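You operate a simulated robot arm through the tools that you are given. There is no shell and no other tool. Be economical: measure what you need, move in short steps, check, and stop when the job is done.

Carry out the task below with a simulated robot arm. There is one attempt and no reset: what you move stays moved.

TASK
Set the index table to the card's mark and fit the index ring on its spigot.
Fine: free the index lock to turn the table and lock it again.
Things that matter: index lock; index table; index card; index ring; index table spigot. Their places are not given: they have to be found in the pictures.

Only the result counts: the job must be done as asked and must still hold three seconds after the hand-in. Knocking over, shifting, dropping, spilling or breaking anything else fails it.

THE ROBOT
A 7-joint arm with a two-finger parallel gripper, fixed in place. Base frame: the origin is at the foot of the arm, x ahead of it, y to its left, z up; the work surface is at about z = 0. Units: mm, rad, N and s.
With the tool pointing down near the work surface it reaches from about 240 to 620 mm from the base axis. Its first joint turns from -1.152 to 1.152 rad. Payload 2.6 kg.
Tool frame: the origin (TCP) lies between the finger pads and is the grasp point; the fingertips stand 30 mm ahead of it; z points along the fingers, y is the line along which they close. Largest opening 94 mm; finger width 28, thickness 10; the body of the gripper, 50 by 96 mm, starts 55 mm behind the TCP.
Orientation is that of the tool frame in the base frame, as a unit quaternion [w, x, y, z]. With the fingers straight down and closing along the base's y, the tool's x points along the base's -x, its y along +y and its z along -z.

THE INTERFACE
- The arm moves only by the tool move_arm. Its argument "steps" is one flat list of numbers, 7 for each row, row after row: the shift along the tool's x, y, z in mm, then the turn, a rotation vector about the tool's x, y, z in rad, then the opening in per cent of the stroke, from 0 (shut) to 100 (fully open). In form: [x, y, z, rx, ry, rz, fingers, x, y, z, rx, ry, rz, fingers, ...]. A call has 1 to 20 rows; each row is the pose to reach, as a shift and turn from the pose commanded when the call began, along the tool's axes at that moment. Rows are played at 5 a second. More than 50 mm and 0.15 rad between two rows, or a gripper value outside its range, and nothing of the call is played. A pose out of reach is approached as far as the arm can. The call stops where the force on the tool passes 40 N (or 10 N more than at its start, if that is more) or the arm is blocked; 0.2 s more then pass. Each finger travels about 72 mm/s and halts on what it meets, pressing with about 42 N; the grip force reading is that of the motor and also rises with nothing between the fingers. The clock runs only during rows and for 0.2 s after the last one: add rows that repeat a pose to give the fingers time. It gives the time, the measured TCP pose, the force on the tool (base axes), the opening and the grip force at its end, in the units of the frame above (readings bear some noise).
- Cameras (640 x 400 px; columns grow to the right, rows downward): "scene" is fixed at [32.8, 435.1, 578.5]; the picture's right is [-0.72, -0.69, 0.00], its down [-0.34, 0.35, -0.87] and it looks along [0.61, -0.63, -0.49] (base axes); focal length 320 px, centre (320, 200). "wrist" rides on the gripper at [-37, 0, -58] in the tool frame; the picture's right is [0.00, -1.00, 0.00], its down [0.97, 0.00, -0.24] and it looks along [0.24, 0.00, 0.97] (tool axes); focal length 218 px, centre (320, 200).
- grab_frame(camera): a new picture of that camera. No time passes.
- locate(camera, pixels): for up to 12 pixels [column, row] of the newest picture of that camera ("zoom" is the newest enlarged one), the place [x, y, z] in the base frame of the surface seen there, good to about 2 mm, but the place of the scene camera against the robot may be out by one fixed shift of up to 12 mm in any direction. No time passes.
- inspect(camera, box): a new picture of the part [left, top, right, bottom] of that camera's present view, enlarged. No time passes.
- job_done(): hands the job in; it is judged then, once.

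Work in short steps. Measure before you move; look again where a grasp or a placing could have gone wrong, and mend it. You have 80 turns and 54 pictures in all, those below and enlarged ones among them. Open the gripper and draw the arm clear of the work before you hand the job in, unless the task says otherwise; then end with one line.

The tools are called after "Emit:" by a JSON object that holds its "api" and its "payload". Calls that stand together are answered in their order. move_arm: Moves the arm, as the interface text tells. Its arguments: {"type":"object","properties":{"steps":{"type":"array","items":{"type":"number"}}},"required":["steps"]} The other tools are called the same way: grab_frame (camera) takes a picture; locate (camera, pixels) gives the place of the surface under pixels of a picture; inspect (camera, box) takes an enlarged picture of a part of a camera's view; job_done () hands the job in.

At the start:

```text
time: 0.0
eef_pos: [333.4, 11.5, 362.4]
tcp_rot: [-0.001, 0.0, 1.0, 0.0]
ft_force: [0.4, -0.1, 0.7]
width: 94.2
grip_force: 0.1
```

scene: 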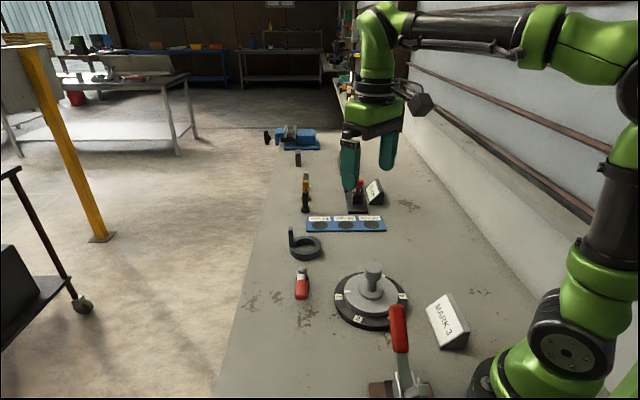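
wrist: 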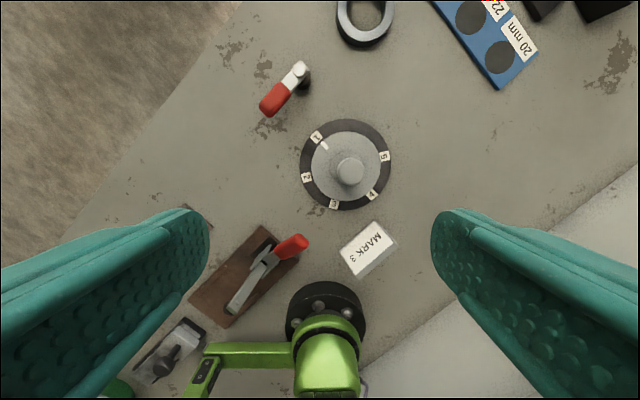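

The wrist view shows the table at about (347,165) with labels 1–5, the card "MARK 3" and levers. I enlarge these areas.

Emit:
{"api": "inspect", "payload": {"camera": "wrist", "box": [240, 40, 440, 280]}}

Emit:
{"api": "inspect", "payload": {"camera": "scene", "box": [270, 210, 480, 400]}}

Emit:
{"api": "locate", "payload": {"camera": "wrist", "pixels": [[350, 170], [347, 140], [316, 137], [306, 177], [334, 204], [371, 194], [384, 156], [300, 68], [272, 105], [367, 250], [365, 38], [295, 245]]}}

```text
1.67 times, centred on (340, 160) of wrist
```

zoom: 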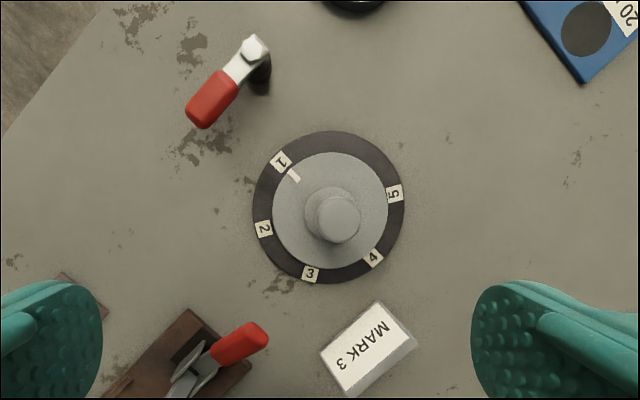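

```text
2.11 times, centred on (375, 305) of scene
```

zoom: 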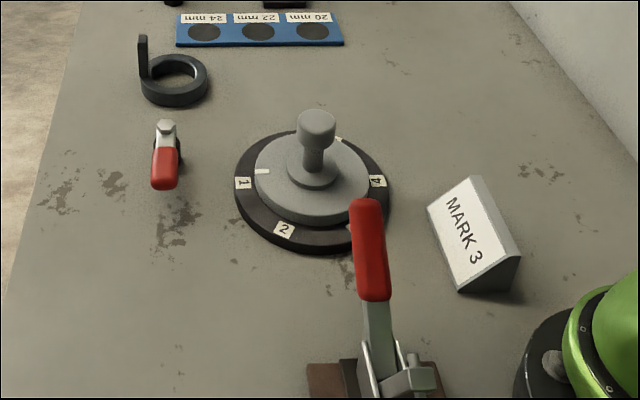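

```text
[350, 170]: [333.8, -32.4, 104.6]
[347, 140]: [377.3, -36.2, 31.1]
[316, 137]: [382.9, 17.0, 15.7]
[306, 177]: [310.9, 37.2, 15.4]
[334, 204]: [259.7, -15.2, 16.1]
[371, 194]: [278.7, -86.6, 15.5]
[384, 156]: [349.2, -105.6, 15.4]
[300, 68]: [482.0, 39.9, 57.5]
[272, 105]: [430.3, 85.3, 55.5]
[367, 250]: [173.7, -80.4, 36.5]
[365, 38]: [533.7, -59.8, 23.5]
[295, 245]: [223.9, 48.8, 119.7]
```

The disc's white tick points at 1, and 3 is wanted. I look closely at both candidates for the lock and at the ring.

Emit:
{"api": "inspect", "payload": {"camera": "wrist", "box": [100, 200, 340, 400]}}

Emit:
{"api": "inspect", "payload": {"camera": "wrist", "box": [250, 0, 410, 130]}}

Emit:
{"api": "inspect", "payload": {"camera": "scene", "box": [260, 110, 420, 260]}}

Emit:
{"api": "inspect", "payload": {"camera": "scene", "box": [280, 220, 420, 340]}}

```text
2.00 times, centred on (220, 300) of wrist
```

zoom: 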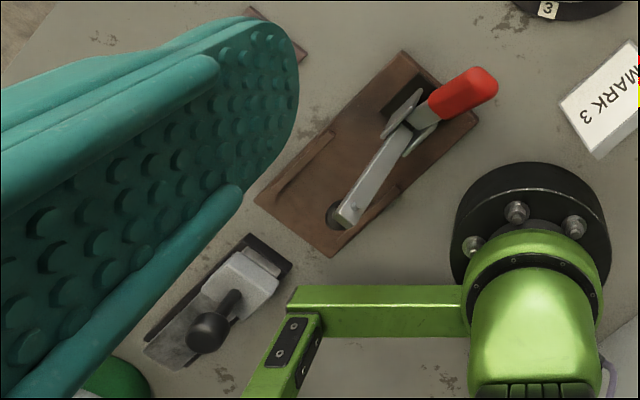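

```text
3.08 times, centred on (330, 65) of wrist
```

zoom: 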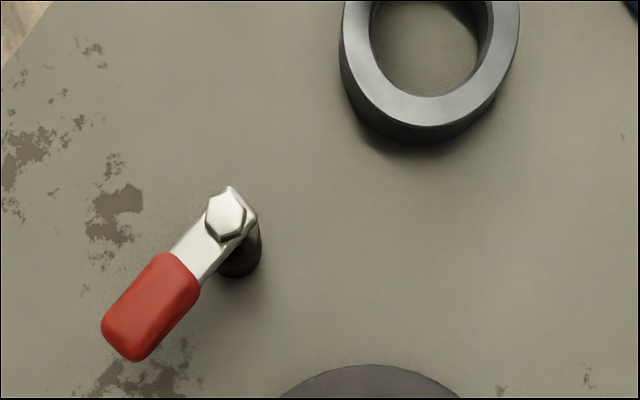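

```text
2.67 times, centred on (340, 185) of scene
```

zoom: 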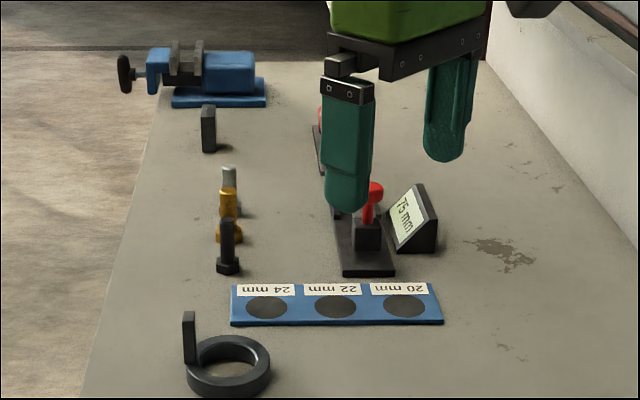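

```text
3.33 times, centred on (350, 280) of scene
```

zoom: 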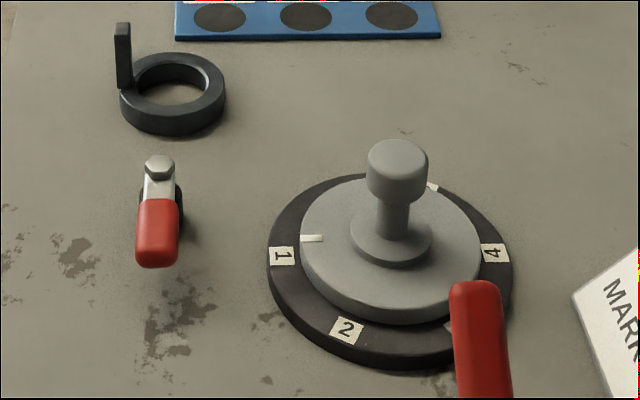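

The free-standing red lever at wrist pixel (285,85) looks like the lock, with the ring beyond it at (365,20). I move over that area for a closer look, staying high.

Emit:
{"api": "move_arm", "payload": {"steps": [-40, 8, 28, 0, 0, 0, 100, -80, 16, 56, 0, 0, 0, 100, -120, 24, 84, 0, 0, 0, 100, -150, 30, 112, 0, 0, 0, 100]}}

Emit:
{"api": "grab_frame", "payload": {"camera": "wrist"}}

```text
time: 1.0
eef_pos: [483.2, 42.3, 249.4]
tcp_rot: [0.0, -0.001, 1.0, 0.0]
ft_force: [-0.2, -0.4, -0.7]
width: 94.1
grip_force: 0.1
```

```text
45 pictures are left
```

wrist: 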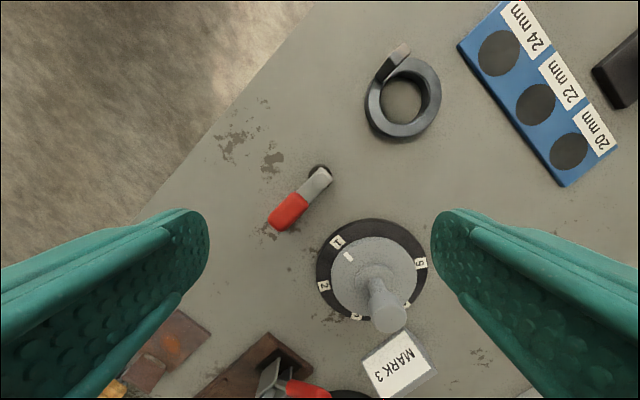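

I enlarge the lever and the ring and measure them.

Emit:
{"api": "inspect", "payload": {"camera": "wrist", "box": [250, 150, 350, 240]}}

Emit:
{"api": "locate", "payload": {"camera": "wrist", "pixels": [[318, 180], [327, 177], [322, 171], [305, 192], [298, 202], [288, 211], [275, 224], [281, 203], [296, 218], [345, 165]]}}

Emit:
{"api": "locate", "payload": {"camera": "wrist", "pixels": [[402, 46], [384, 70], [393, 58], [380, 95], [433, 95], [403, 72], [403, 129], [404, 98], [371, 95], [438, 95], [388, 132], [425, 118]]}}

Emit:
{"api": "inspect", "payload": {"camera": "wrist", "box": [350, 30, 450, 150]}}

```text
4.44 times, centred on (300, 195) of wrist
```

zoom: 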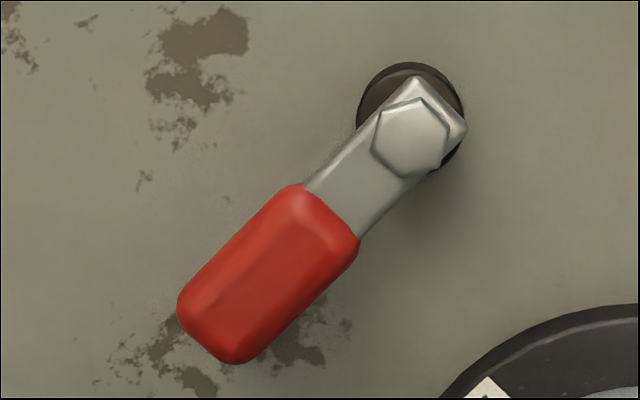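

```text
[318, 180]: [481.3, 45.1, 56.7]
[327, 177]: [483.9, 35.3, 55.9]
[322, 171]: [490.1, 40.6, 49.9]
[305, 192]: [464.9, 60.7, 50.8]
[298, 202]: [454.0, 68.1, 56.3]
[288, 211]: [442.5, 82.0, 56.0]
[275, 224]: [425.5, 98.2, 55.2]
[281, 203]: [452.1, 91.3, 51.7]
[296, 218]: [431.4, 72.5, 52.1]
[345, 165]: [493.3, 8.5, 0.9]
```

```text
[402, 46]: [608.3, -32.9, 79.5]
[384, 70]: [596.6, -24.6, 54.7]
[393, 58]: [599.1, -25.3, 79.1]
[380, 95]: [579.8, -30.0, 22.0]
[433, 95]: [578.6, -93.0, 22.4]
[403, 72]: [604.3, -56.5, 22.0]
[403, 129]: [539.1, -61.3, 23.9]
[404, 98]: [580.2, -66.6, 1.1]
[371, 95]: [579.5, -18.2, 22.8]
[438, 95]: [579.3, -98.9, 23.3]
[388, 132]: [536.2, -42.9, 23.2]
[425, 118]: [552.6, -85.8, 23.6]
```

```text
3.33 times, centred on (400, 90) of wrist
```

zoom: 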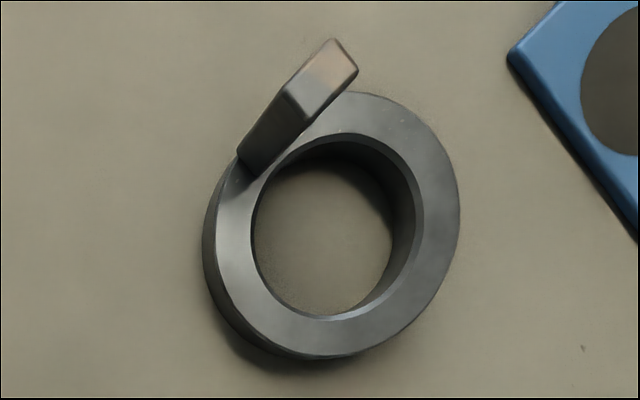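

The lever pivots near (482,41) with its handle centred near (442,81), top z 56 and pointing at 135°. I turn the tool 45° and stop above the handle.

Emit:
{"api": "move_arm", "payload": {"steps": [7, 6.5, 20, 0, 0, 0.131, 60, 14, 13, 40, 0, 0, 0.262, 60, 21, 19.5, 60, 0, 0, 0.393, 60, 28, 26, 80, 0, 0, 0.524, 60, 35, 32.5, 100, 0, 0, 0.654, 60, 41.5, 39, 125, 0, 0, 0.785, 60, 41.5, 39, 125, 0, 0, 0.785, 60]}}

Emit:
{"api": "grab_frame", "payload": {"camera": "wrist"}}

```text
time: 2.6
eef_pos: [442.5, 80.2, 125.5]
tcp_rot: [0.0, 0.384, 0.923, 0.0]
ft_force: [0.5, 0.1, 0.2]
width: 56.4
grip_force: 0.1
```

```text
42 pictures are left
```

wrist: 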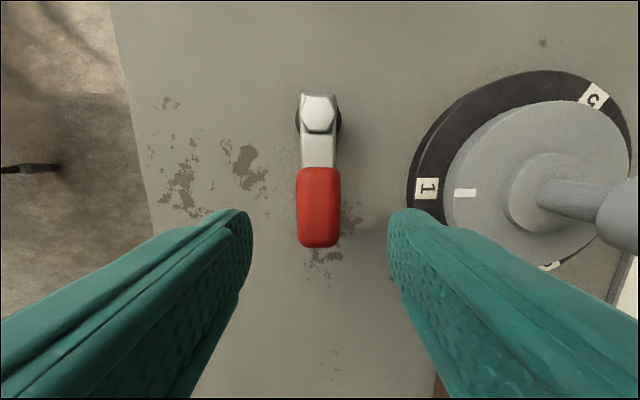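

The handle at column 318 is centred between the fingers. I go down to straddle it (TCP z 62) and narrow the opening.

Emit:
{"api": "move_arm", "payload": {"steps": [0, 0, 32, 0, 0, 0, 60, 0, 0, 63.5, 0, 0, 0, 60, 0, 0, 63.5, 0, 0, 0, 35, 0, 0, 63.5, 0, 0, 0, 35]}}

```text
time: 3.6
eef_pos: [441.5, 81.2, 64.9]
tcp_rot: [0.0, 0.382, 0.924, 0.0]
ft_force: [0.4, -0.1, -0.2]
width: 32.9
grip_force: 0.0
```

Now I push the lever counter-clockwise (loosening sense) along its arc, about 30° to start, watching the force.

Emit:
{"api": "move_arm", "payload": {"steps": [-0.5, -7.2, 0, 0, 0, -0.13, 35, -1.9, -14.3, 0, 0, 0, -0.26, 35, -4.2, -21.1, 0, 0, 0, -0.39, 35, -7.3, -27.6, 0, 0, 0, -0.52, 35, -7.3, -27.6, 0, 0, 0, -0.52, 35]}}

Emit:
{"api": "grab_frame", "payload": {"camera": "wrist"}}

```text
time: 4.3
eef_pos: [438.5, 73.8, 67.9]
tcp_rot: [0.012, 0.23, 0.973, 0.008]
ft_force: [14.7, 16.9, -2.5]
width: 45.0
grip_force: 10.6
stopped in row 3: the force on the tool passed its limit (the readings are from after the stop); the commanded pose is now the measured one
```

```text
41 pictures are left
```

wrist: 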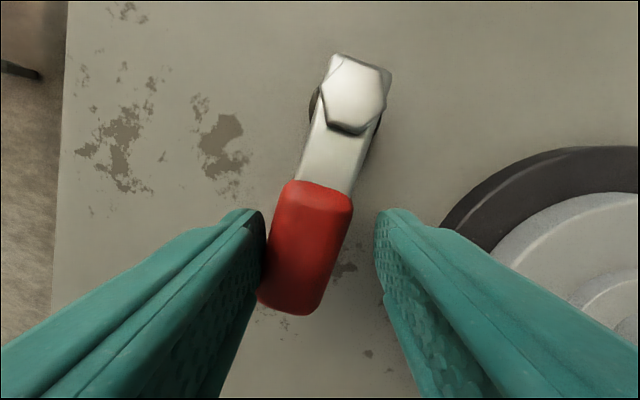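

The lever did not turn and the force limit was hit, so it is blocked in that sense. I re-square the tool at the start pose, then I'll try clockwise.

Emit:
{"api": "move_arm", "payload": {"steps": [-0.3, 3, 2, 0.02, 0.02, 0.14, 45, -0.7, 7.5, 4, 0.02, 0.02, 0.28, 45, -0.7, 7.5, 4, 0.023, 0.017, 0.321, 40, -0.7, 7.5, 4, 0.023, 0.017, 0.321, 35, -0.7, 7.5, 4, 0.023, 0.017, 0.321, 35]}}

```text
time: 5.5
eef_pos: [440.4, 77.8, 62.1]
tcp_rot: [-0.004, 0.386, 0.923, -0.002]
ft_force: [0.3, -0.1, -0.4]
width: 33.0
grip_force: 0.0
```

Now I try clockwise along the arc.

Emit:
{"api": "move_arm", "payload": {"steps": [0, 7.2, 0, 0, 0, 0.13, 35, -1, 14.3, 0, 0, 0, 0.26, 35, -2.9, 21.4, 0, 0, 0, 0.39, 35, -5.6, 28, 0, 0, 0, 0.52, 35, -5.6, 28, 0, 0, 0, 0.52, 35]}}

Emit:
{"api": "grab_frame", "payload": {"camera": "wrist"}}

```text
time: 6.7
eef_pos: [465.4, 92.9, 60.9]
tcp_rot: [-0.004, 0.609, 0.793, -0.003]
ft_force: [-0.9, 0.6, 0.2]
width: 33.2
grip_force: 0.3
```

```text
40 pictures are left
```

wrist: 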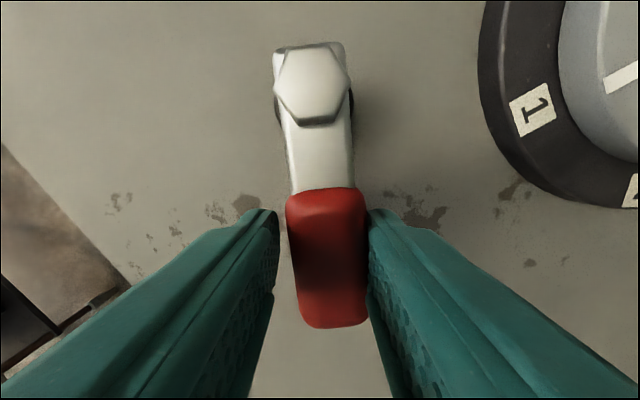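

The lever followed freely, so clockwise frees it. I go on along the arc until it stops.

Emit:
{"api": "move_arm", "payload": {"steps": [-0.3, 7.1, 0, 0, 0, 0.13, 35, -1.6, 14, 0, 0, 0, 0.26, 35, -3.7, 20.7, 0, 0, 0, 0.39, 35, -6.7, 27.1, 0, 0, 0, 0.52, 35, -10.5, 33, 0, 0, 0, 0.65, 35, -15, 38.3, 0, 0, 0, 0.78, 35, -20.3, 43, 0, 0, 0, 0.91, 35, -26, 47, 0, 0, 0, 1.04, 35]}}

Emit:
{"api": "grab_frame", "payload": {"camera": "wrist"}}

```text
time: 8.5
eef_pos: [516.0, 81.0, 59.1]
tcp_rot: [-0.001, 0.923, 0.384, -0.004]
ft_force: [-0.6, -0.6, 0.2]
width: 33.4
grip_force: 0.2
```

```text
39 pictures are left
```

wrist: 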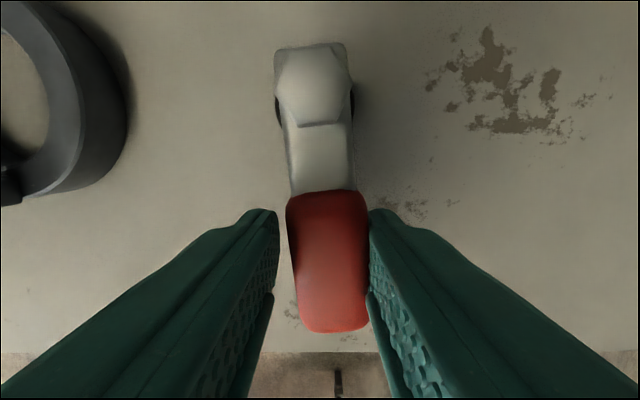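

The lever now stands at about 45°, 90° from its start, and nothing resists yet. I nudge further to feel for the end stop.

Emit:
{"api": "move_arm", "payload": {"steps": [-0.3, 6, 0, 0, 0, 0.1, 35, -1, 10.5, 0, 0, 0, 0.2, 35, -1, 10.5, 0, 0, 0, 0.2, 35]}}

```text
time: 9.3
eef_pos: [522.1, 74.0, 61.4]
tcp_rot: [-0.003, 0.957, 0.291, -0.007]
ft_force: [-12.4, 8.7, -2.8]
width: 40.8
grip_force: 6.8
```

The stop is at 90°, so the lever is fully free. I back off, rise, and go above the table.

Emit:
{"api": "move_arm", "payload": {"steps": [0, -7, 0, 0, 0, -0.1, 45, 0, -7, -40, 0, 0, -0.1, 60, 0, -7, -85, 0, 0, -0.1, 100, 0, -7, -130, 0, 0, -0.1, 100, -45, -9, -150, 0, 0, 0, 100, -90, -11, -155, 0, 0, 0, 100, -135, -13, -155, 0, 0, 0, 100, -180, -15, -155, 0, 0, 0, 100, -218.7, -17.3, -155, 0, 0, 0, 100, -218.7, -17.3, -155, 0, 0, 0, 100]}}

Emit:
{"api": "grab_frame", "payload": {"camera": "wrist"}}

Emit:
{"api": "grab_frame", "payload": {"camera": "scene"}}

```text
time: 11.5
eef_pos: [334.9, -38.8, 216.8]
tcp_rot: [-0.001, 0.956, 0.293, -0.005]
ft_force: [0.3, 0.0, -0.1]
width: 93.9
grip_force: 0.0
```

```text
38 pictures are left
```

wrist: 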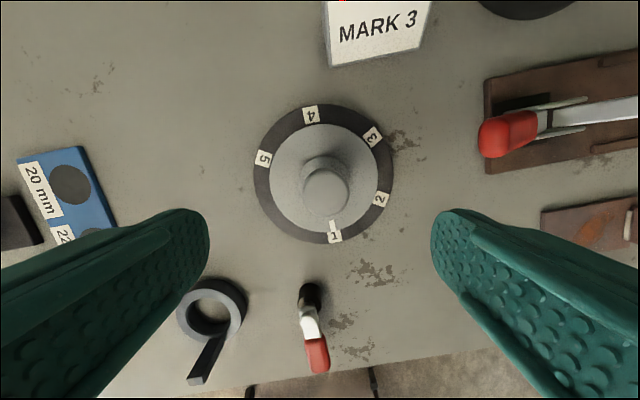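

```text
37 pictures are left
```

scene: 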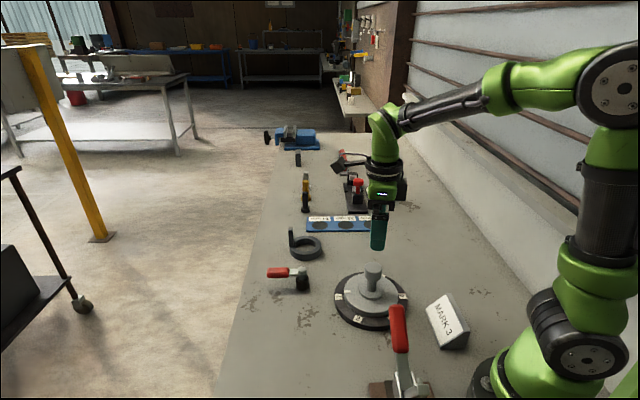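

The lever now points the other way. I measure the knob, collar and tick in detail.

Emit:
{"api": "inspect", "payload": {"camera": "wrist", "box": [245, 95, 405, 250]}}

Emit:
{"api": "locate", "payload": {"camera": "wrist", "pixels": [[326, 190], [306, 190], [346, 190], [326, 173], [326, 207], [326, 157], [304, 168], [346, 168], [333, 224], [333, 237], [271, 172], [378, 172]]}}

```text
2.58 times, centred on (325, 172) of wrist
```

zoom: 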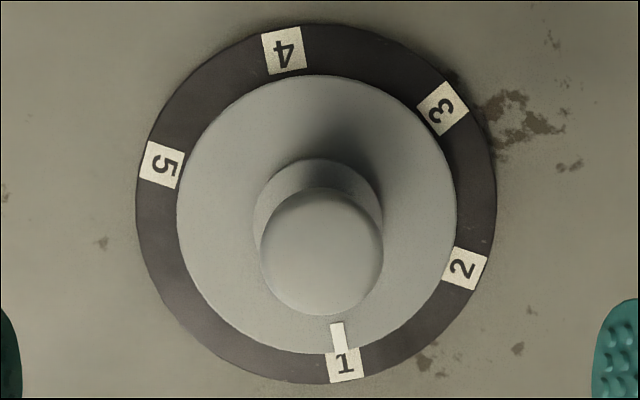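

```text
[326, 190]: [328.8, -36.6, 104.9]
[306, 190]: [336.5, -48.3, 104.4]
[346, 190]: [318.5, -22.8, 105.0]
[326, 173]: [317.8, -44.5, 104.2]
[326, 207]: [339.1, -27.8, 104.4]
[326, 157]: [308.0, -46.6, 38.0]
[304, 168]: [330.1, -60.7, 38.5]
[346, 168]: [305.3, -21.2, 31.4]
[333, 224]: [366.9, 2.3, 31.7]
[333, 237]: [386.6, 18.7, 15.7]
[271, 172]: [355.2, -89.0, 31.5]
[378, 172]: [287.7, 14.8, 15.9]
```

The knob is centred near (329.5,-35), about 37 mm wide and up to z 105. I centre over it, descend to TCP z 92 and close.

Emit:
{"api": "move_arm", "payload": {"steps": [-2.5, -5.5, 40, 0, 0, 0, 80, -2.5, -5.5, 85, 0, 0, 0, 80, -2.5, -5.5, 125, 0, 0, 0, 80, -2.5, -5.5, 125, 0, 0, 0, 80, -2.5, -5.5, 125, 0, 0, 0, 45, -2.5, -5.5, 125, 0, 0, 0, 30, -2.5, -5.5, 125, 0, 0, 0, 30, -2.5, -5.5, 125, 0, 0, 0, 20]}}

Emit:
{"api": "grab_frame", "payload": {"camera": "wrist"}}

```text
time: 13.3
eef_pos: [332.0, -35.5, 93.3]
tcp_rot: [0.004, 0.956, 0.293, 0.0]
ft_force: [27.9, -25.5, -7.2]
width: 39.8
grip_force: 18.4
```

```text
35 pictures are left
```

wrist: 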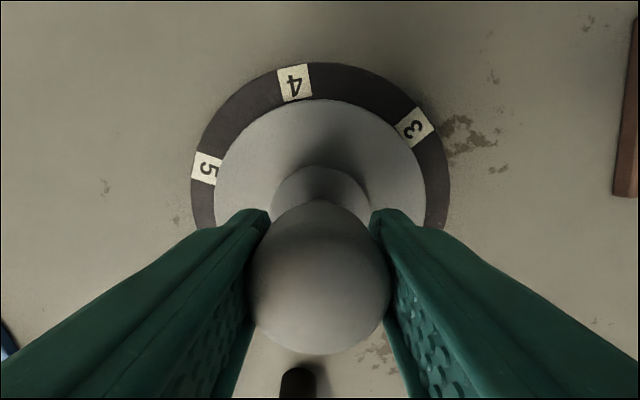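

Force of 38 N along tool +y shows one finger is pressing on the knob. I shift the tool +y a little to centre, opening slightly first.

Emit:
{"api": "move_arm", "payload": {"steps": [0, 1.5, 0, 0, 0, 0, 50, 0, 2.5, 0, 0, 0, 0, 50, 0, 2.5, 0, 0, 0, 0, 50]}}

Emit:
{"api": "grab_frame", "payload": {"camera": "wrist"}}

```text
time: 14.1
eef_pos: [328.8, -34.4, 92.4]
tcp_rot: [-0.001, 0.957, 0.291, -0.006]
ft_force: [1.7, -0.3, 0.4]
width: 47.3
grip_force: 0.7
```

```text
34 pictures are left
```

wrist: 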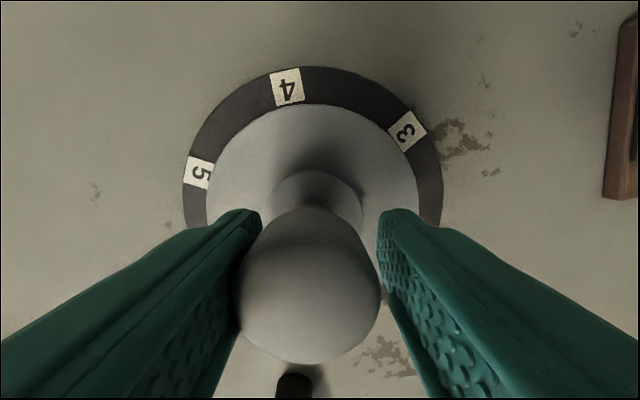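

The knob at column 310 still sits left of the finger centre 320, so I shift +3 mm along y and close again.

Emit:
{"api": "move_arm", "payload": {"steps": [0, 3, 0, 0, 0, 0, 50, 0, 3, 0, 0, 0, 0, 45, 0, 3, 0, 0, 0, 0, 42, 0, 3, 0, 0, 0, 0, 38, 0, 3, 0, 0, 0, 0, 30, 0, 3, 0, 0, 0, 0, 10, 0, 3, 0, 0, 0, 0, 10]}}

```text
time: 15.7
eef_pos: [329.5, -36.4, 94.0]
tcp_rot: [-0.001, 0.956, 0.292, -0.005]
ft_force: [-2.1, 12.7, -4.4]
width: 39.9
grip_force: 45.3
```

Firm grip, 40 mm knob. I turn counter-clockwise (base) about 0.5 rad and check that the table follows.

Emit:
{"api": "move_arm", "payload": {"steps": [0, 0, 0, 0, 0, -0.08, 10, 0, 0, 0, 0, 0, -0.16, 10, 0, 0, 0, 0, 0, -0.24, 10, 0, 0, 0, 0, 0, -0.32, 10, 0, 0, 0, 0, 0, -0.4, 10, 0, 0, 0, 0, 0, -0.5, 10, 0, 0, 0, 0, 0, -0.5, 10]}}

Emit:
{"api": "grab_frame", "payload": {"camera": "scene"}}

```text
time: 17.3
eef_pos: [330.6, -37.8, 92.6]
tcp_rot: [-0.002, 0.854, 0.521, -0.004]
ft_force: [2.5, 16.8, -14.6]
width: 40.1
grip_force: 44.8
```

```text
33 pictures are left
```

scene: 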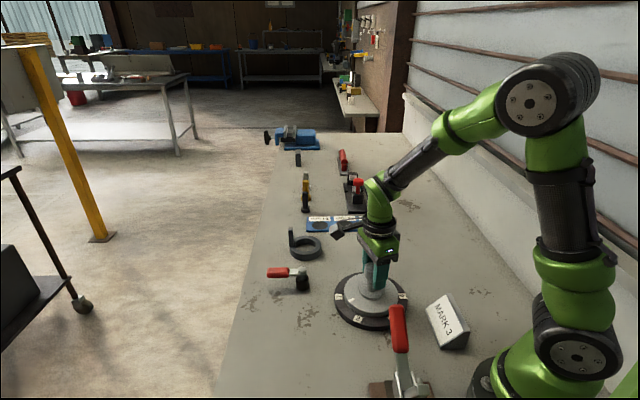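

I enlarge to see the tick against the labels.

Emit:
{"api": "inspect", "payload": {"camera": "scene", "box": [325, 260, 415, 335]}}

```text
5.33 times, centred on (370, 298) of scene
```

zoom: 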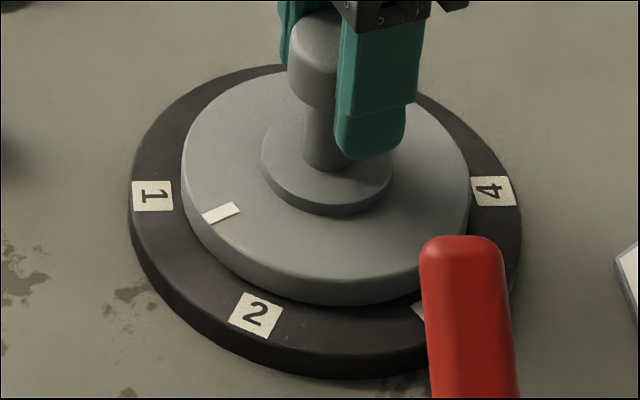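

The table follows in the right sense, with the tick between 1 and 2. I continue by 1.4 rad.

Emit:
{"api": "move_arm", "payload": {"steps": [0, 0, 0, 0, 0, -0.1, 10, 0, 0, 0, 0, 0, -0.2, 10, 0, 0, 0, 0, 0, -0.3, 10, 0, 0, 0, 0, 0, -0.4, 10, 0, 0, 0, 0, 0, -0.5, 10, 0, 0, 0, 0, 0, -0.6, 10, 0, 0, 0, 0, 0, -0.7, 10, 0, 0, 0, 0, 0, -0.8, 10, 0, 0, 0, 0, 0, -0.9, 10, 0, 0, 0, 0, 0, -1.0, 10, 0, 0, 0, 0, 0, -1.1, 10, 0, 0, 0, 0, 0, -1.2, 10, 0, 0, 0, 0, 0, -1.3, 10, 0, 0, 0, 0, 0, -1.4, 10, 0, 0, 0, 0, 0, -1.4, 10]}}

Emit:
{"api": "grab_frame", "payload": {"camera": "wrist"}}

Emit:
{"api": "inspect", "payload": {"camera": "scene", "box": [325, 260, 415, 335]}}

```text
time: 19.4
eef_pos: [332.4, -38.0, 93.3]
tcp_rot: [0.0, 0.546, 0.838, -0.002]
ft_force: [0.4, -1.2, -2.8]
width: 39.9
grip_force: 45.0
stopped in row 10: the force on the tool passed its limit (the readings are from after the stop); the commanded pose is now the measured one
```

```text
31 pictures are left
```

wrist: 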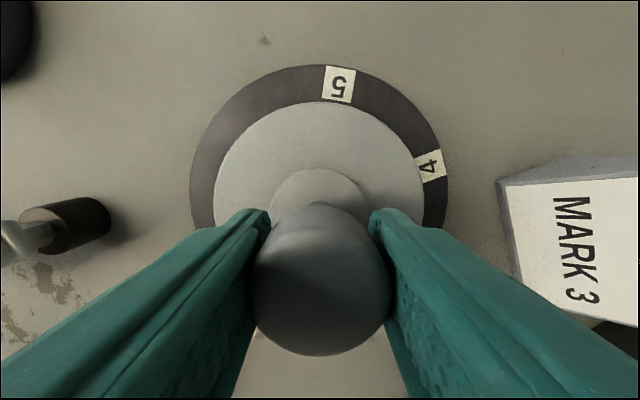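

```text
5.33 times, centred on (370, 298) of scene
```

zoom: 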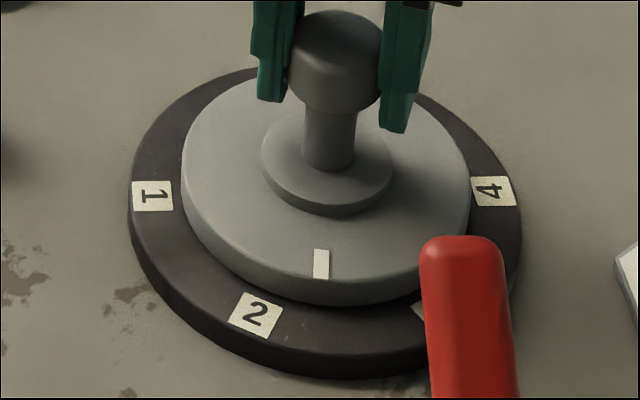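

The tick is just past 2 (turned ≈80°); the stop came from off-centre side load. The remaining turn is ≈0.70 rad, so I continue about the true axis (≈+3.9 mm in tool x).

Emit:
{"api": "move_arm", "payload": {"steps": [0, 0.4, 0, 0, 0, -0.1, 10, 0.1, 0.8, 0, 0, 0, -0.2, 10, 0.2, 1.15, 0, 0, 0, -0.3, 10, 0.3, 1.5, 0, 0, 0, -0.4, 10, 0.5, 1.9, 0, 0, 0, -0.5, 10, 0.7, 2.2, 0, 0, 0, -0.6, 10, 0.8, 2.36, 0, 0, 0, -0.68, 10, 0.8, 2.36, 0, 0, 0, -0.68, 10]}}

Emit:
{"api": "inspect", "payload": {"camera": "scene", "box": [325, 260, 415, 335]}}

```text
time: 21.2
eef_pos: [334.7, -37.5, 92.7]
tcp_rot: [-0.002, 0.234, 0.972, -0.002]
ft_force: [-18.5, -11.1, 29.6]
width: 39.7
grip_force: 45.0
```

```text
5.33 times, centred on (370, 298) of scene
```

zoom: 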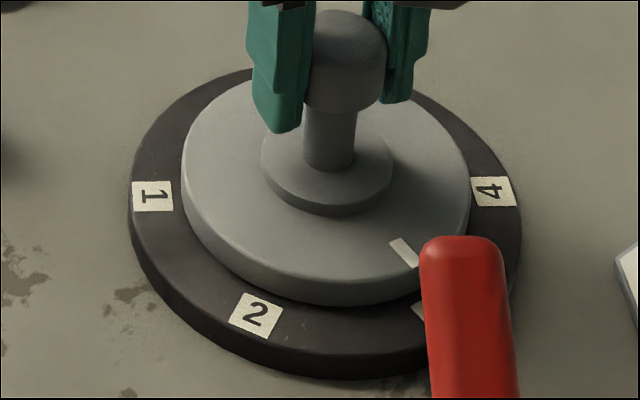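

Yaw reading shows ≈119° turned. I release, rise straight up and check the tick against 3 with the wrist camera.

Emit:
{"api": "move_arm", "payload": {"steps": [0, 0, 0, 0, 0, 0, 50, 0, 0, 0, 0, 0, 0, 70, 0, 0, -40, 0, 0, 0, 80, 0, 0, -85, 0, 0, 0, 100, 0, 0, -130, 0, 0, 0, 100, 0, 0, -130, 0, 0, 0, 100]}}

Emit:
{"api": "grab_frame", "payload": {"camera": "wrist"}}

Emit:
{"api": "inspect", "payload": {"camera": "wrist", "box": [245, 95, 405, 250]}}

```text
time: 22.6
eef_pos: [336.9, -35.5, 228.0]
tcp_rot: [-0.002, 0.235, 0.972, -0.002]
ft_force: [0.5, 0.7, 0.6]
width: 94.2
grip_force: 0.1
```

```text
28 pictures are left
```

wrist: 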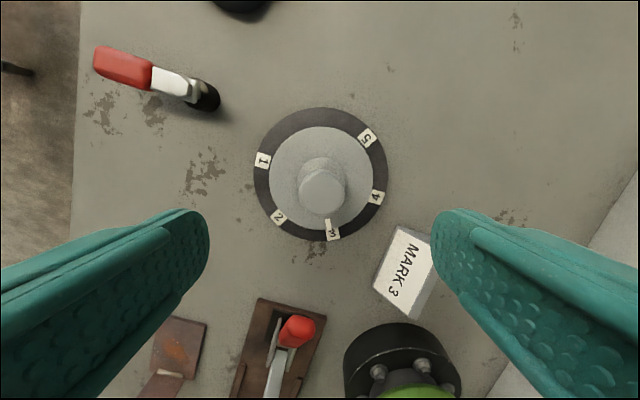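

```text
2.58 times, centred on (325, 172) of wrist
```

zoom: 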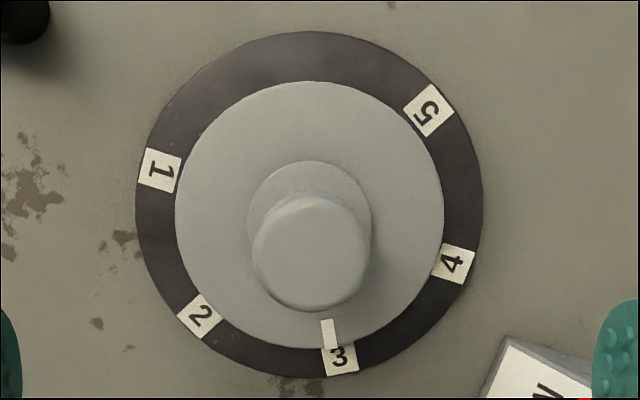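

The tick looks a degree or two short of 3. I measure tick and labels exactly.

Emit:
{"api": "locate", "payload": {"camera": "zoom", "pixels": [[326, 322], [331, 345], [329, 334], [340, 357], [198, 315], [160, 171], [429, 110], [453, 263], [177, 214], [443, 214], [310, 82], [309, 252]]}}

```text
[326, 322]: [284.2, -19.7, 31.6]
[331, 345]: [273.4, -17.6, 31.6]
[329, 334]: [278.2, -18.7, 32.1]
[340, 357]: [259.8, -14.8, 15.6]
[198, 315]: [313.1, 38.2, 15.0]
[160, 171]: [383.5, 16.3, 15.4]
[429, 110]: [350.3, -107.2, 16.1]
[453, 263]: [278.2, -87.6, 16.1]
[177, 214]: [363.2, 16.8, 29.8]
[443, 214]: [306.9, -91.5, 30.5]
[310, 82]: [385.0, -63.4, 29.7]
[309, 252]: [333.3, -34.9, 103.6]
```

Emit:
{"api": "inspect", "payload": {"camera": "wrist", "box": [305, 210, 353, 240]}}

```text
13.33 times, centred on (329, 225) of wrist
```

zoom: 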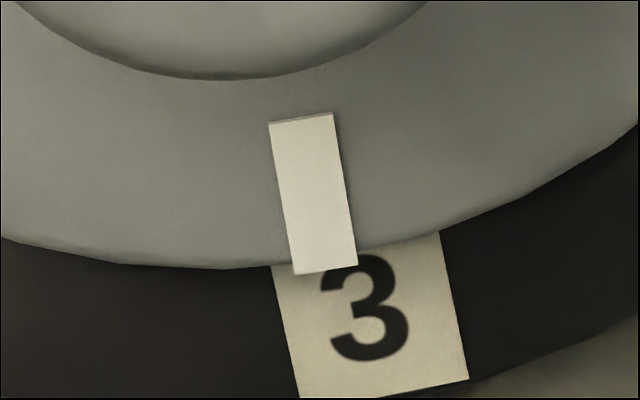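

The tick is about 1.6° short of 3. I go back down, better centred (+4 mm tool x), grip again and make the small correction.

Emit:
{"api": "move_arm", "payload": {"steps": [4, -1, 45, 0, 0, 0, 80, 4, -1, 90, 0, 0, 0, 70, 4, -1, 130, 0, 0, 0, 60, 4, -1, 130, 0, 0, 0, 50, 4, -1, 130, 0, 0, 0, 45, 4, -1, 130, 0, 0, 0, 42, 4, -1, 130, 0, 0, 0, 36, 4, -1, 130, 0, 0, 0, 10, 4, -1, 130, 0, 0, 0, 10]}}

```text
time: 24.6
eef_pos: [328.9, -34.3, 91.6]
tcp_rot: [0.0, 0.235, 0.972, -0.003]
ft_force: [13.7, -10.5, -20.5]
width: 40.6
grip_force: 45.3
```

Gripped. I apply the small correction turn and then release gradually and rise.

Emit:
{"api": "move_arm", "payload": {"steps": [0, 0, 0, 0, 0, -0.015, 10, 0, 0, 0, 0, 0, -0.03, 10, 0, 0, 0, 0, 0, -0.03, 10, 0, 0, 0, 0, 0, -0.03, 50, 0, 0, 0, 0, 0, -0.03, 70, 0, 0, -40, 0, 0, -0.03, 80, 0, 0, -85, 0, 0, -0.03, 100, 0, 0, -130, 0, 0, -0.03, 100, 0, 0, -130, 0, 0, -0.03, 100]}}

Emit:
{"api": "inspect", "payload": {"camera": "wrist", "box": [305, 205, 353, 235]}}

```text
time: 26.6
eef_pos: [331.8, -32.4, 225.1]
tcp_rot: [0.0, 0.221, 0.975, -0.002]
ft_force: [0.4, -0.1, 0.4]
width: 94.0
grip_force: 0.0
```

```text
13.33 times, centred on (329, 220) of wrist
```

zoom: 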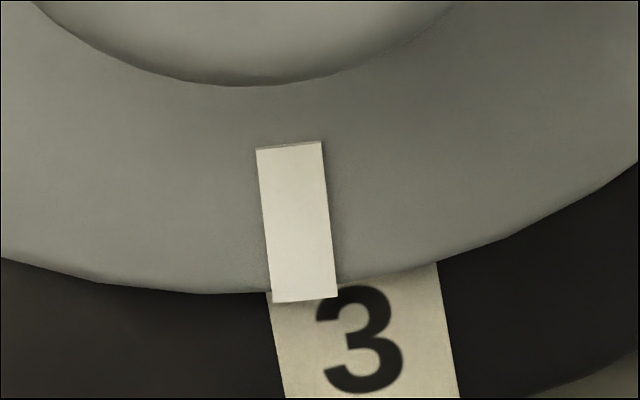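

The tick ended up further off (≈3.3° short): the release dragged it back because the arm was not settled or centred. I measure the knob's centre again before a more careful regrip.

Emit:
{"api": "inspect", "payload": {"camera": "wrist", "box": [285, 130, 365, 240]}}

Emit:
{"api": "move_arm", "payload": {"steps": [0, 0, 0, 0, 0, 0, 100, 0, 0, 0, 0, 0, 0, 100, 0, 0, 0, 0, 0, 0, 100]}}

```text
3.64 times, centred on (325, 185) of wrist
```

zoom: 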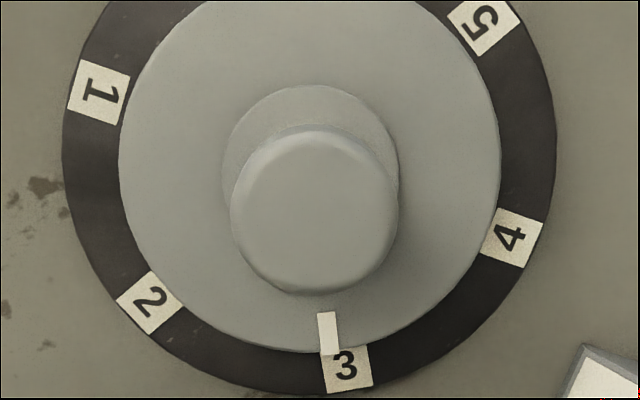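

```text
time: 27.4
eef_pos: [332.1, -32.0, 225.3]
tcp_rot: [-0.001, 0.221, 0.975, -0.001]
ft_force: [-1.1, -0.8, 0.5]
width: 93.8
grip_force: 0.0
```

The knob is at about tool (-1.3,-3) from the present pose. I go down there, settle, close gently and read the force.

Emit:
{"api": "move_arm", "payload": {"steps": [-1.3, -3, 45, 0, 0, 0, 80, -1.3, -3, 90, 0, 0, 0, 70, -1.3, -3, 132, 0, 0, 0, 60, -1.3, -3, 132, 0, 0, 0, 55, -1.3, -3, 132, 0, 0, 0, 50, -1.3, -3, 132, 0, 0, 0, 48, -1.3, -3, 132, 0, 0, 0, 48, -1.3, -3, 132, 0, 0, 0, 48]}}

Emit:
{"api": "grab_frame", "payload": {"camera": "wrist"}}

```text
time: 29.2
eef_pos: [334.5, -35.2, 95.4]
tcp_rot: [-0.001, 0.221, 0.975, -0.001]
ft_force: [-0.2, -0.2, -0.4]
width: 45.2
grip_force: 0.0
```

```text
23 pictures are left
```

wrist: 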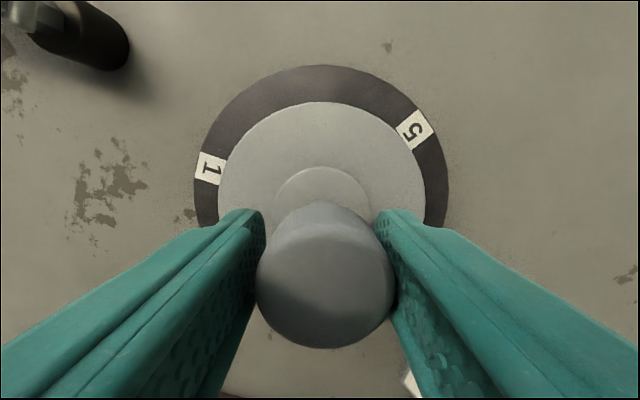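

Knob centre at column 325 against the finger centre 319: I shift −1.2 mm in y, then close.

Emit:
{"api": "move_arm", "payload": {"steps": [0, -1.2, 0, 0, 0, 0, 46, 0, -1.2, 0, 0, 0, 0, 46, 0, -1.2, 0, 0, 0, 0, 44, 0, -1.2, 0, 0, 0, 0, 42, 0, -1.2, 0, 0, 0, 0, 35, 0, -1.2, 0, 0, 0, 0, 10, 0, -1.2, 0, 0, 0, 0, 10]}}

Emit:
{"api": "inspect", "payload": {"camera": "scene", "box": [365, 285, 413, 315]}}

```text
time: 30.8
eef_pos: [334.7, -36.0, 94.4]
tcp_rot: [0.0, 0.22, 0.975, -0.001]
ft_force: [3.9, 11.5, -3.0]
width: 39.7
grip_force: 45.2
```

```text
13.33 times, centred on (389, 300) of scene
```

zoom: 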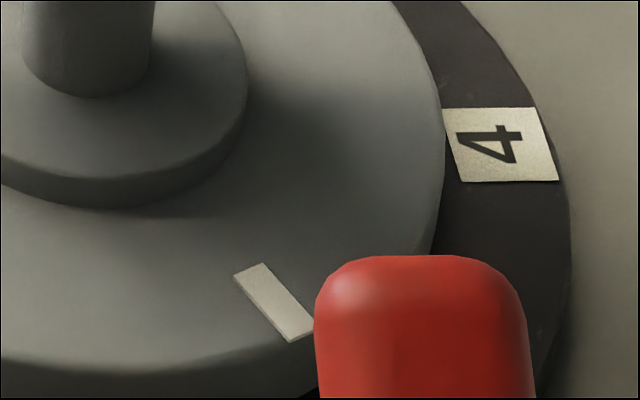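

The tick's inner edge is at (249,269) in this enlarged view, as a reference. I turn 0.056 rad more and look while still gripped.

Emit:
{"api": "move_arm", "payload": {"steps": [0, 0, 0, 0, 0, -0.03, 10, 0, 0, 0, 0, 0, -0.056, 10, 0, 0, 0, 0, 0, -0.056, 10, 0, 0, 0, 0, 0, -0.056, 10, 0, 0, 0, 0, 0, -0.056, 10]}}

Emit:
{"api": "inspect", "payload": {"camera": "scene", "box": [365, 285, 413, 315]}}

```text
time: 31.8
eef_pos: [333.8, -36.6, 94.7]
tcp_rot: [0.001, 0.193, 0.981, 0.0]
ft_force: [-0.5, 3.5, 0.7]
width: 39.5
grip_force: 45.6
stopped in row 5: the force on the tool passed its limit (the readings are from after the stop); the commanded pose is now the measured one
```

```text
13.33 times, centred on (389, 300) of scene
```

zoom: 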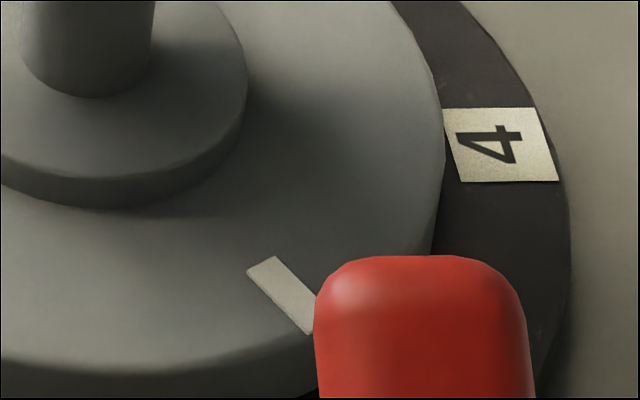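

The tick moved on, and the stored force is relaxed now. I open slowly in place and check whether the tick holds.

Emit:
{"api": "move_arm", "payload": {"steps": [0, 0, 0, 0, 0, 0, 42.5, 0, 0, 0, 0, 0, 0, 43, 0, 0, 0, 0, 0, 0, 46, 0, 0, 0, 0, 0, 0, 55, 0, 0, 0, 0, 0, 0, 70]}}

Emit:
{"api": "inspect", "payload": {"camera": "scene", "box": [365, 285, 413, 315]}}

```text
time: 33.0
eef_pos: [333.8, -36.3, 94.0]
tcp_rot: [0.001, 0.193, 0.981, -0.001]
ft_force: [0.8, 0.5, -0.5]
width: 66.1
grip_force: 0.0
```

```text
13.33 times, centred on (389, 300) of scene
```

zoom: 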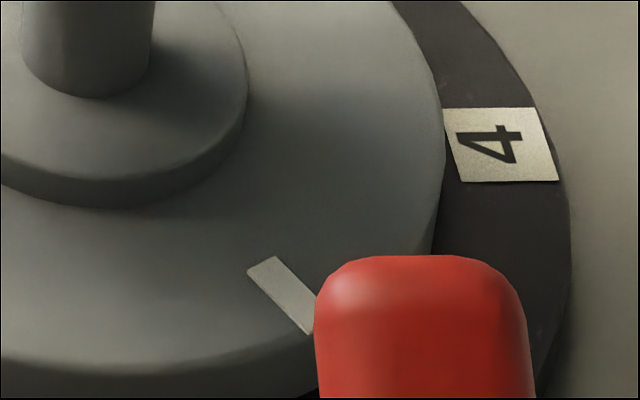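

The tick held. I rise and check it against label 3 from above.

Emit:
{"api": "move_arm", "payload": {"steps": [0, 0, -40, 0, 0, 0, 80, 0, 0, -85, 0, 0, 0, 100, 0, 0, -130, 0, 0, 0, 100, 0, 0, -130, 0, 0, 0, 100]}}

Emit:
{"api": "inspect", "payload": {"camera": "wrist", "box": [301, 205, 349, 240]}}

```text
time: 34.0
eef_pos: [331.3, -36.3, 226.1]
tcp_rot: [0.002, 0.193, 0.981, -0.001]
ft_force: [0.6, -0.6, 0.5]
width: 94.0
grip_force: 0.2
```

```text
11.43 times, centred on (325, 222) of wrist
```

zoom: 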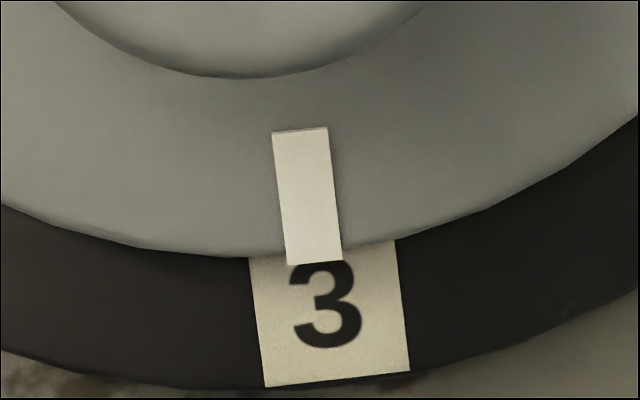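

The tick now aligns with 3 to within about 0.5°. Next I go back to the lock lever, turning the tool to straddle it at its 45° position.

Emit:
{"api": "move_arm", "payload": {"steps": [-8, 11, 4, 0, 0, 0.123, 80, -16, 22, 8, 0, 0, 0.246, 60, -24.5, 33, 12, 0, 0, 0.369, 60, -32.5, 44.5, 16, 0, 0, 0.492, 60, -40.5, 55.5, 20, 0, 0, 0.615, 60, -49, 67, 24, 0, 0, 0.738, 60, -57, 78, 28, 0, 0, 0.861, 60, -65, 89, 32, 0, 0, 0.984, 60, -73, 100, 36, 0, 0, 1.107, 60, -81.5, 111, 40, 0, 0, 1.23, 60, -89.5, 122.5, 44, 0, 0, 1.353, 60, -97.5, 133.5, 48, 0, 0, 1.476, 60, -106, 144.5, 52, 0, 0, 1.599, 60, -114, 156, 56, 0, 0, 1.722, 60, -122, 167, 60, 0, 0, 1.845, 60, -130.2, 178, 60, 0, 0, 1.967, 60, -130.2, 178, 60, 0, 0, 1.967, 60, -130.2, 178, 60, 0, 0, 1.967, 60]}}

Emit:
{"api": "grab_frame", "payload": {"camera": "wrist"}}

```text
time: 37.8
eef_pos: [521.4, 80.4, 164.8]
tcp_rot: [0.0, 0.923, 0.384, 0.001]
ft_force: [-0.3, 1.2, -0.1]
width: 56.3
grip_force: 0.0
```

```text
18 pictures are left
```

wrist: 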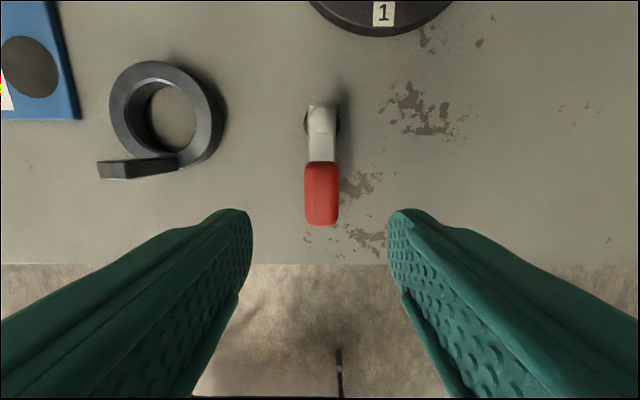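

The handle is centred at column 321. I go down around it to TCP z 62.

Emit:
{"api": "move_arm", "payload": {"steps": [0, 0, 45, 0, 0, 0, 60, 0, 0, 80, 0, 0, 0, 50, 0, 0, 103, 0, 0, 0, 50, 0, 0, 103, 0, 0, 0, 35, 0, 0, 103, 0, 0, 0, 35]}}

```text
time: 39.0
eef_pos: [523.2, 79.6, 60.3]
tcp_rot: [0.0, 0.923, 0.384, 0.001]
ft_force: [0.1, 0.6, 0.1]
width: 32.9
grip_force: 0.1
```

Now I sweep the lever counter-clockwise back to its locked position.

Emit:
{"api": "move_arm", "payload": {"steps": [-0.5, -7.1, 0, 0, 0, -0.13, 35, -1.8, -14.1, 0, 0, 0, -0.26, 35, -4.1, -20.9, 0, 0, 0, -0.39, 35, -7.3, -27.3, 0, 0, 0, -0.52, 35, -11.2, -33.3, 0, 0, 0, -0.65, 35, -15.9, -38.7, 0, 0, 0, -0.78, 35, -21.2, -43.4, 0, 0, 0, -0.91, 35, -27.2, -47.4, 0, 0, 0, -1.04, 35, -33.5, -50.6, 0, 0, 0, -1.17, 35, -40.3, -53, 0, 0, 0, -1.3, 35, -47.3, -54.5, 0, 0, 0, -1.43, 35, -55, -55, 0, 0, 0, -1.57, 35, -59.4, -54.8, 0, 0, 0, -1.65, 35, -62, -54.7, 0, 0, 0, -1.7, 35, -62, -54.7, 0, 0, 0, -1.7, 35]}}

Emit:
{"api": "grab_frame", "payload": {"camera": "wrist"}}

```text
time: 42.2
eef_pos: [438.1, 74.2, 64.9]
tcp_rot: [0.003, 0.321, 0.947, 0.0]
ft_force: [7.7, 4.7, 0.8]
width: 37.6
grip_force: 4.0
```

```text
17 pictures are left
```

wrist: 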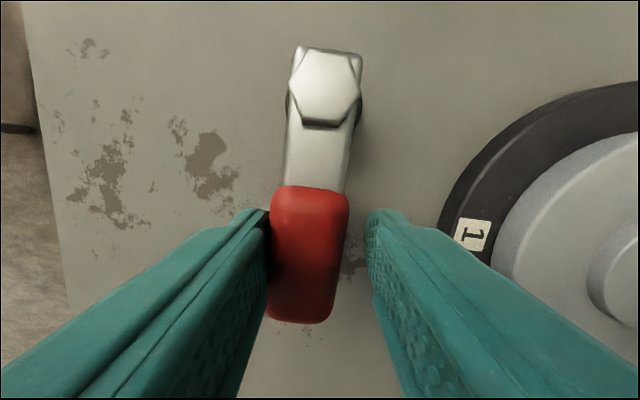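

The lever is at its locked stop again. I back off, rise, and go over the ring with the tool's x turned towards its tab, to measure it.

Emit:
{"api": "move_arm", "payload": {"steps": [0, 5, 0, 0, 0, 0, 50, 0, 5, -40, 0, 0, 0, 60, 0, 5, -85, 0, 0, 0, 100, -15, 2, -130, 0, 0, 0.13, 100, -30, 0, -140, 0, 0, 0.26, 100, -45, -2, -140, 0, 0, 0.39, 100, -60, -4, -140, 0, 0, 0.52, 100, -75, -6, -140, 0, 0, 0.65, 100, -90, -8, -140, 0, 0, 0.78, 100, -105, -10, -140, 0, 0, 0.91, 100, -120, -12, -140, 0, 0, 1.04, 100, -135, -14, -140, 0, 0, 1.17, 100, -150, -17, -140, 0, 0, 1.3, 100, -165, -19, -140, 0, 0, 1.43, 100, -180, -22, -140, 0, 0, 1.56, 100, -189.3, -23.8, -140, 0, 0, 1.7, 100, -189.3, -23.8, -140, 0, 0, 1.7, 100, -189.3, -23.8, -140, 0, 0, 1.7, 100]}}

Emit:
{"api": "grab_frame", "payload": {"camera": "wrist"}}

```text
time: 46.0
eef_pos: [575.1, -60.6, 202.3]
tcp_rot: [0.001, 0.924, 0.383, 0.001]
ft_force: [0.0, -1.2, 1.0]
width: 93.9
grip_force: 0.1
```

```text
16 pictures are left
```

wrist: 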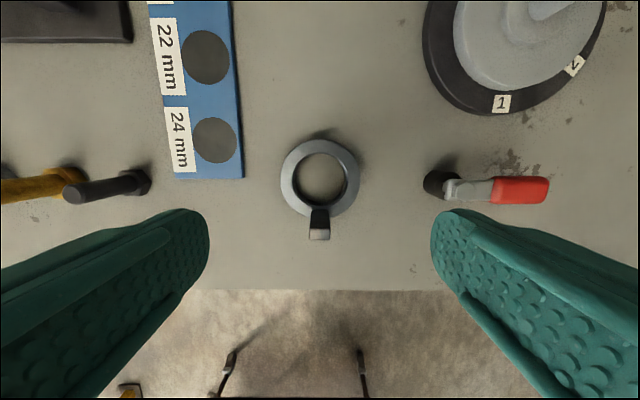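

The ring is centred and aligned (tab towards tool +x). I locate its edges.

Emit:
{"api": "inspect", "payload": {"camera": "wrist", "box": [270, 125, 370, 245]}}

Emit:
{"api": "locate", "payload": {"camera": "wrist", "pixels": [[285, 178], [355, 178], [320, 143], [303, 209], [340, 209], [296, 180], [345, 180], [320, 155], [320, 236], [311, 236], [329, 236], [243, 165]]}}

```text
3.33 times, centred on (320, 185) of wrist
```

zoom: 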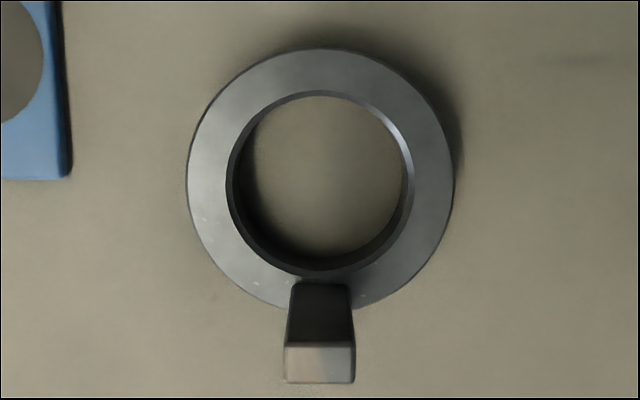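

```text
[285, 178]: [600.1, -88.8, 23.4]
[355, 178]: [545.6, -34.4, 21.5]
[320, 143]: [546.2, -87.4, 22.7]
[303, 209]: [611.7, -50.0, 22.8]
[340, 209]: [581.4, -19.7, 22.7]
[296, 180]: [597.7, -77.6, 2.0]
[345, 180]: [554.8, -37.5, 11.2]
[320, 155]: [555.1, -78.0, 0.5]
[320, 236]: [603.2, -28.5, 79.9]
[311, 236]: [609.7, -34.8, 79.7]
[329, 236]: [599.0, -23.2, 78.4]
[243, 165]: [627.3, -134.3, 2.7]
```

The ring is ≈88 mm outside with a ≈59 mm bore, centred within 1 mm under the tool, so gripping it on its outside (open 94) is level and symmetric. I descend slowly to TCP z≈75 first and check the clearances.

Emit:
{"api": "move_arm", "payload": {"steps": [-1, -0.3, 45, 0, 0, 0, 100, -1, -0.3, 90, 0, 0, 0, 100, -1, -0.3, 127, 0, 0, 0, 100, -1, -0.3, 127, 0, 0, 0, 100, -1, -0.3, 127, 0, 0, 0, 100]}}

Emit:
{"api": "grab_frame", "payload": {"camera": "wrist"}}

```text
time: 47.2
eef_pos: [572.9, -58.3, 75.5]
tcp_rot: [0.001, 0.923, 0.384, 0.001]
ft_force: [-0.5, -0.9, 1.2]
width: 94.0
grip_force: 0.1
```

```text
14 pictures are left
```

wrist: 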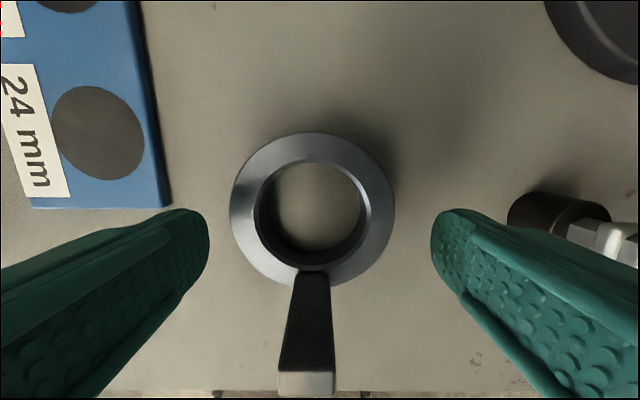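

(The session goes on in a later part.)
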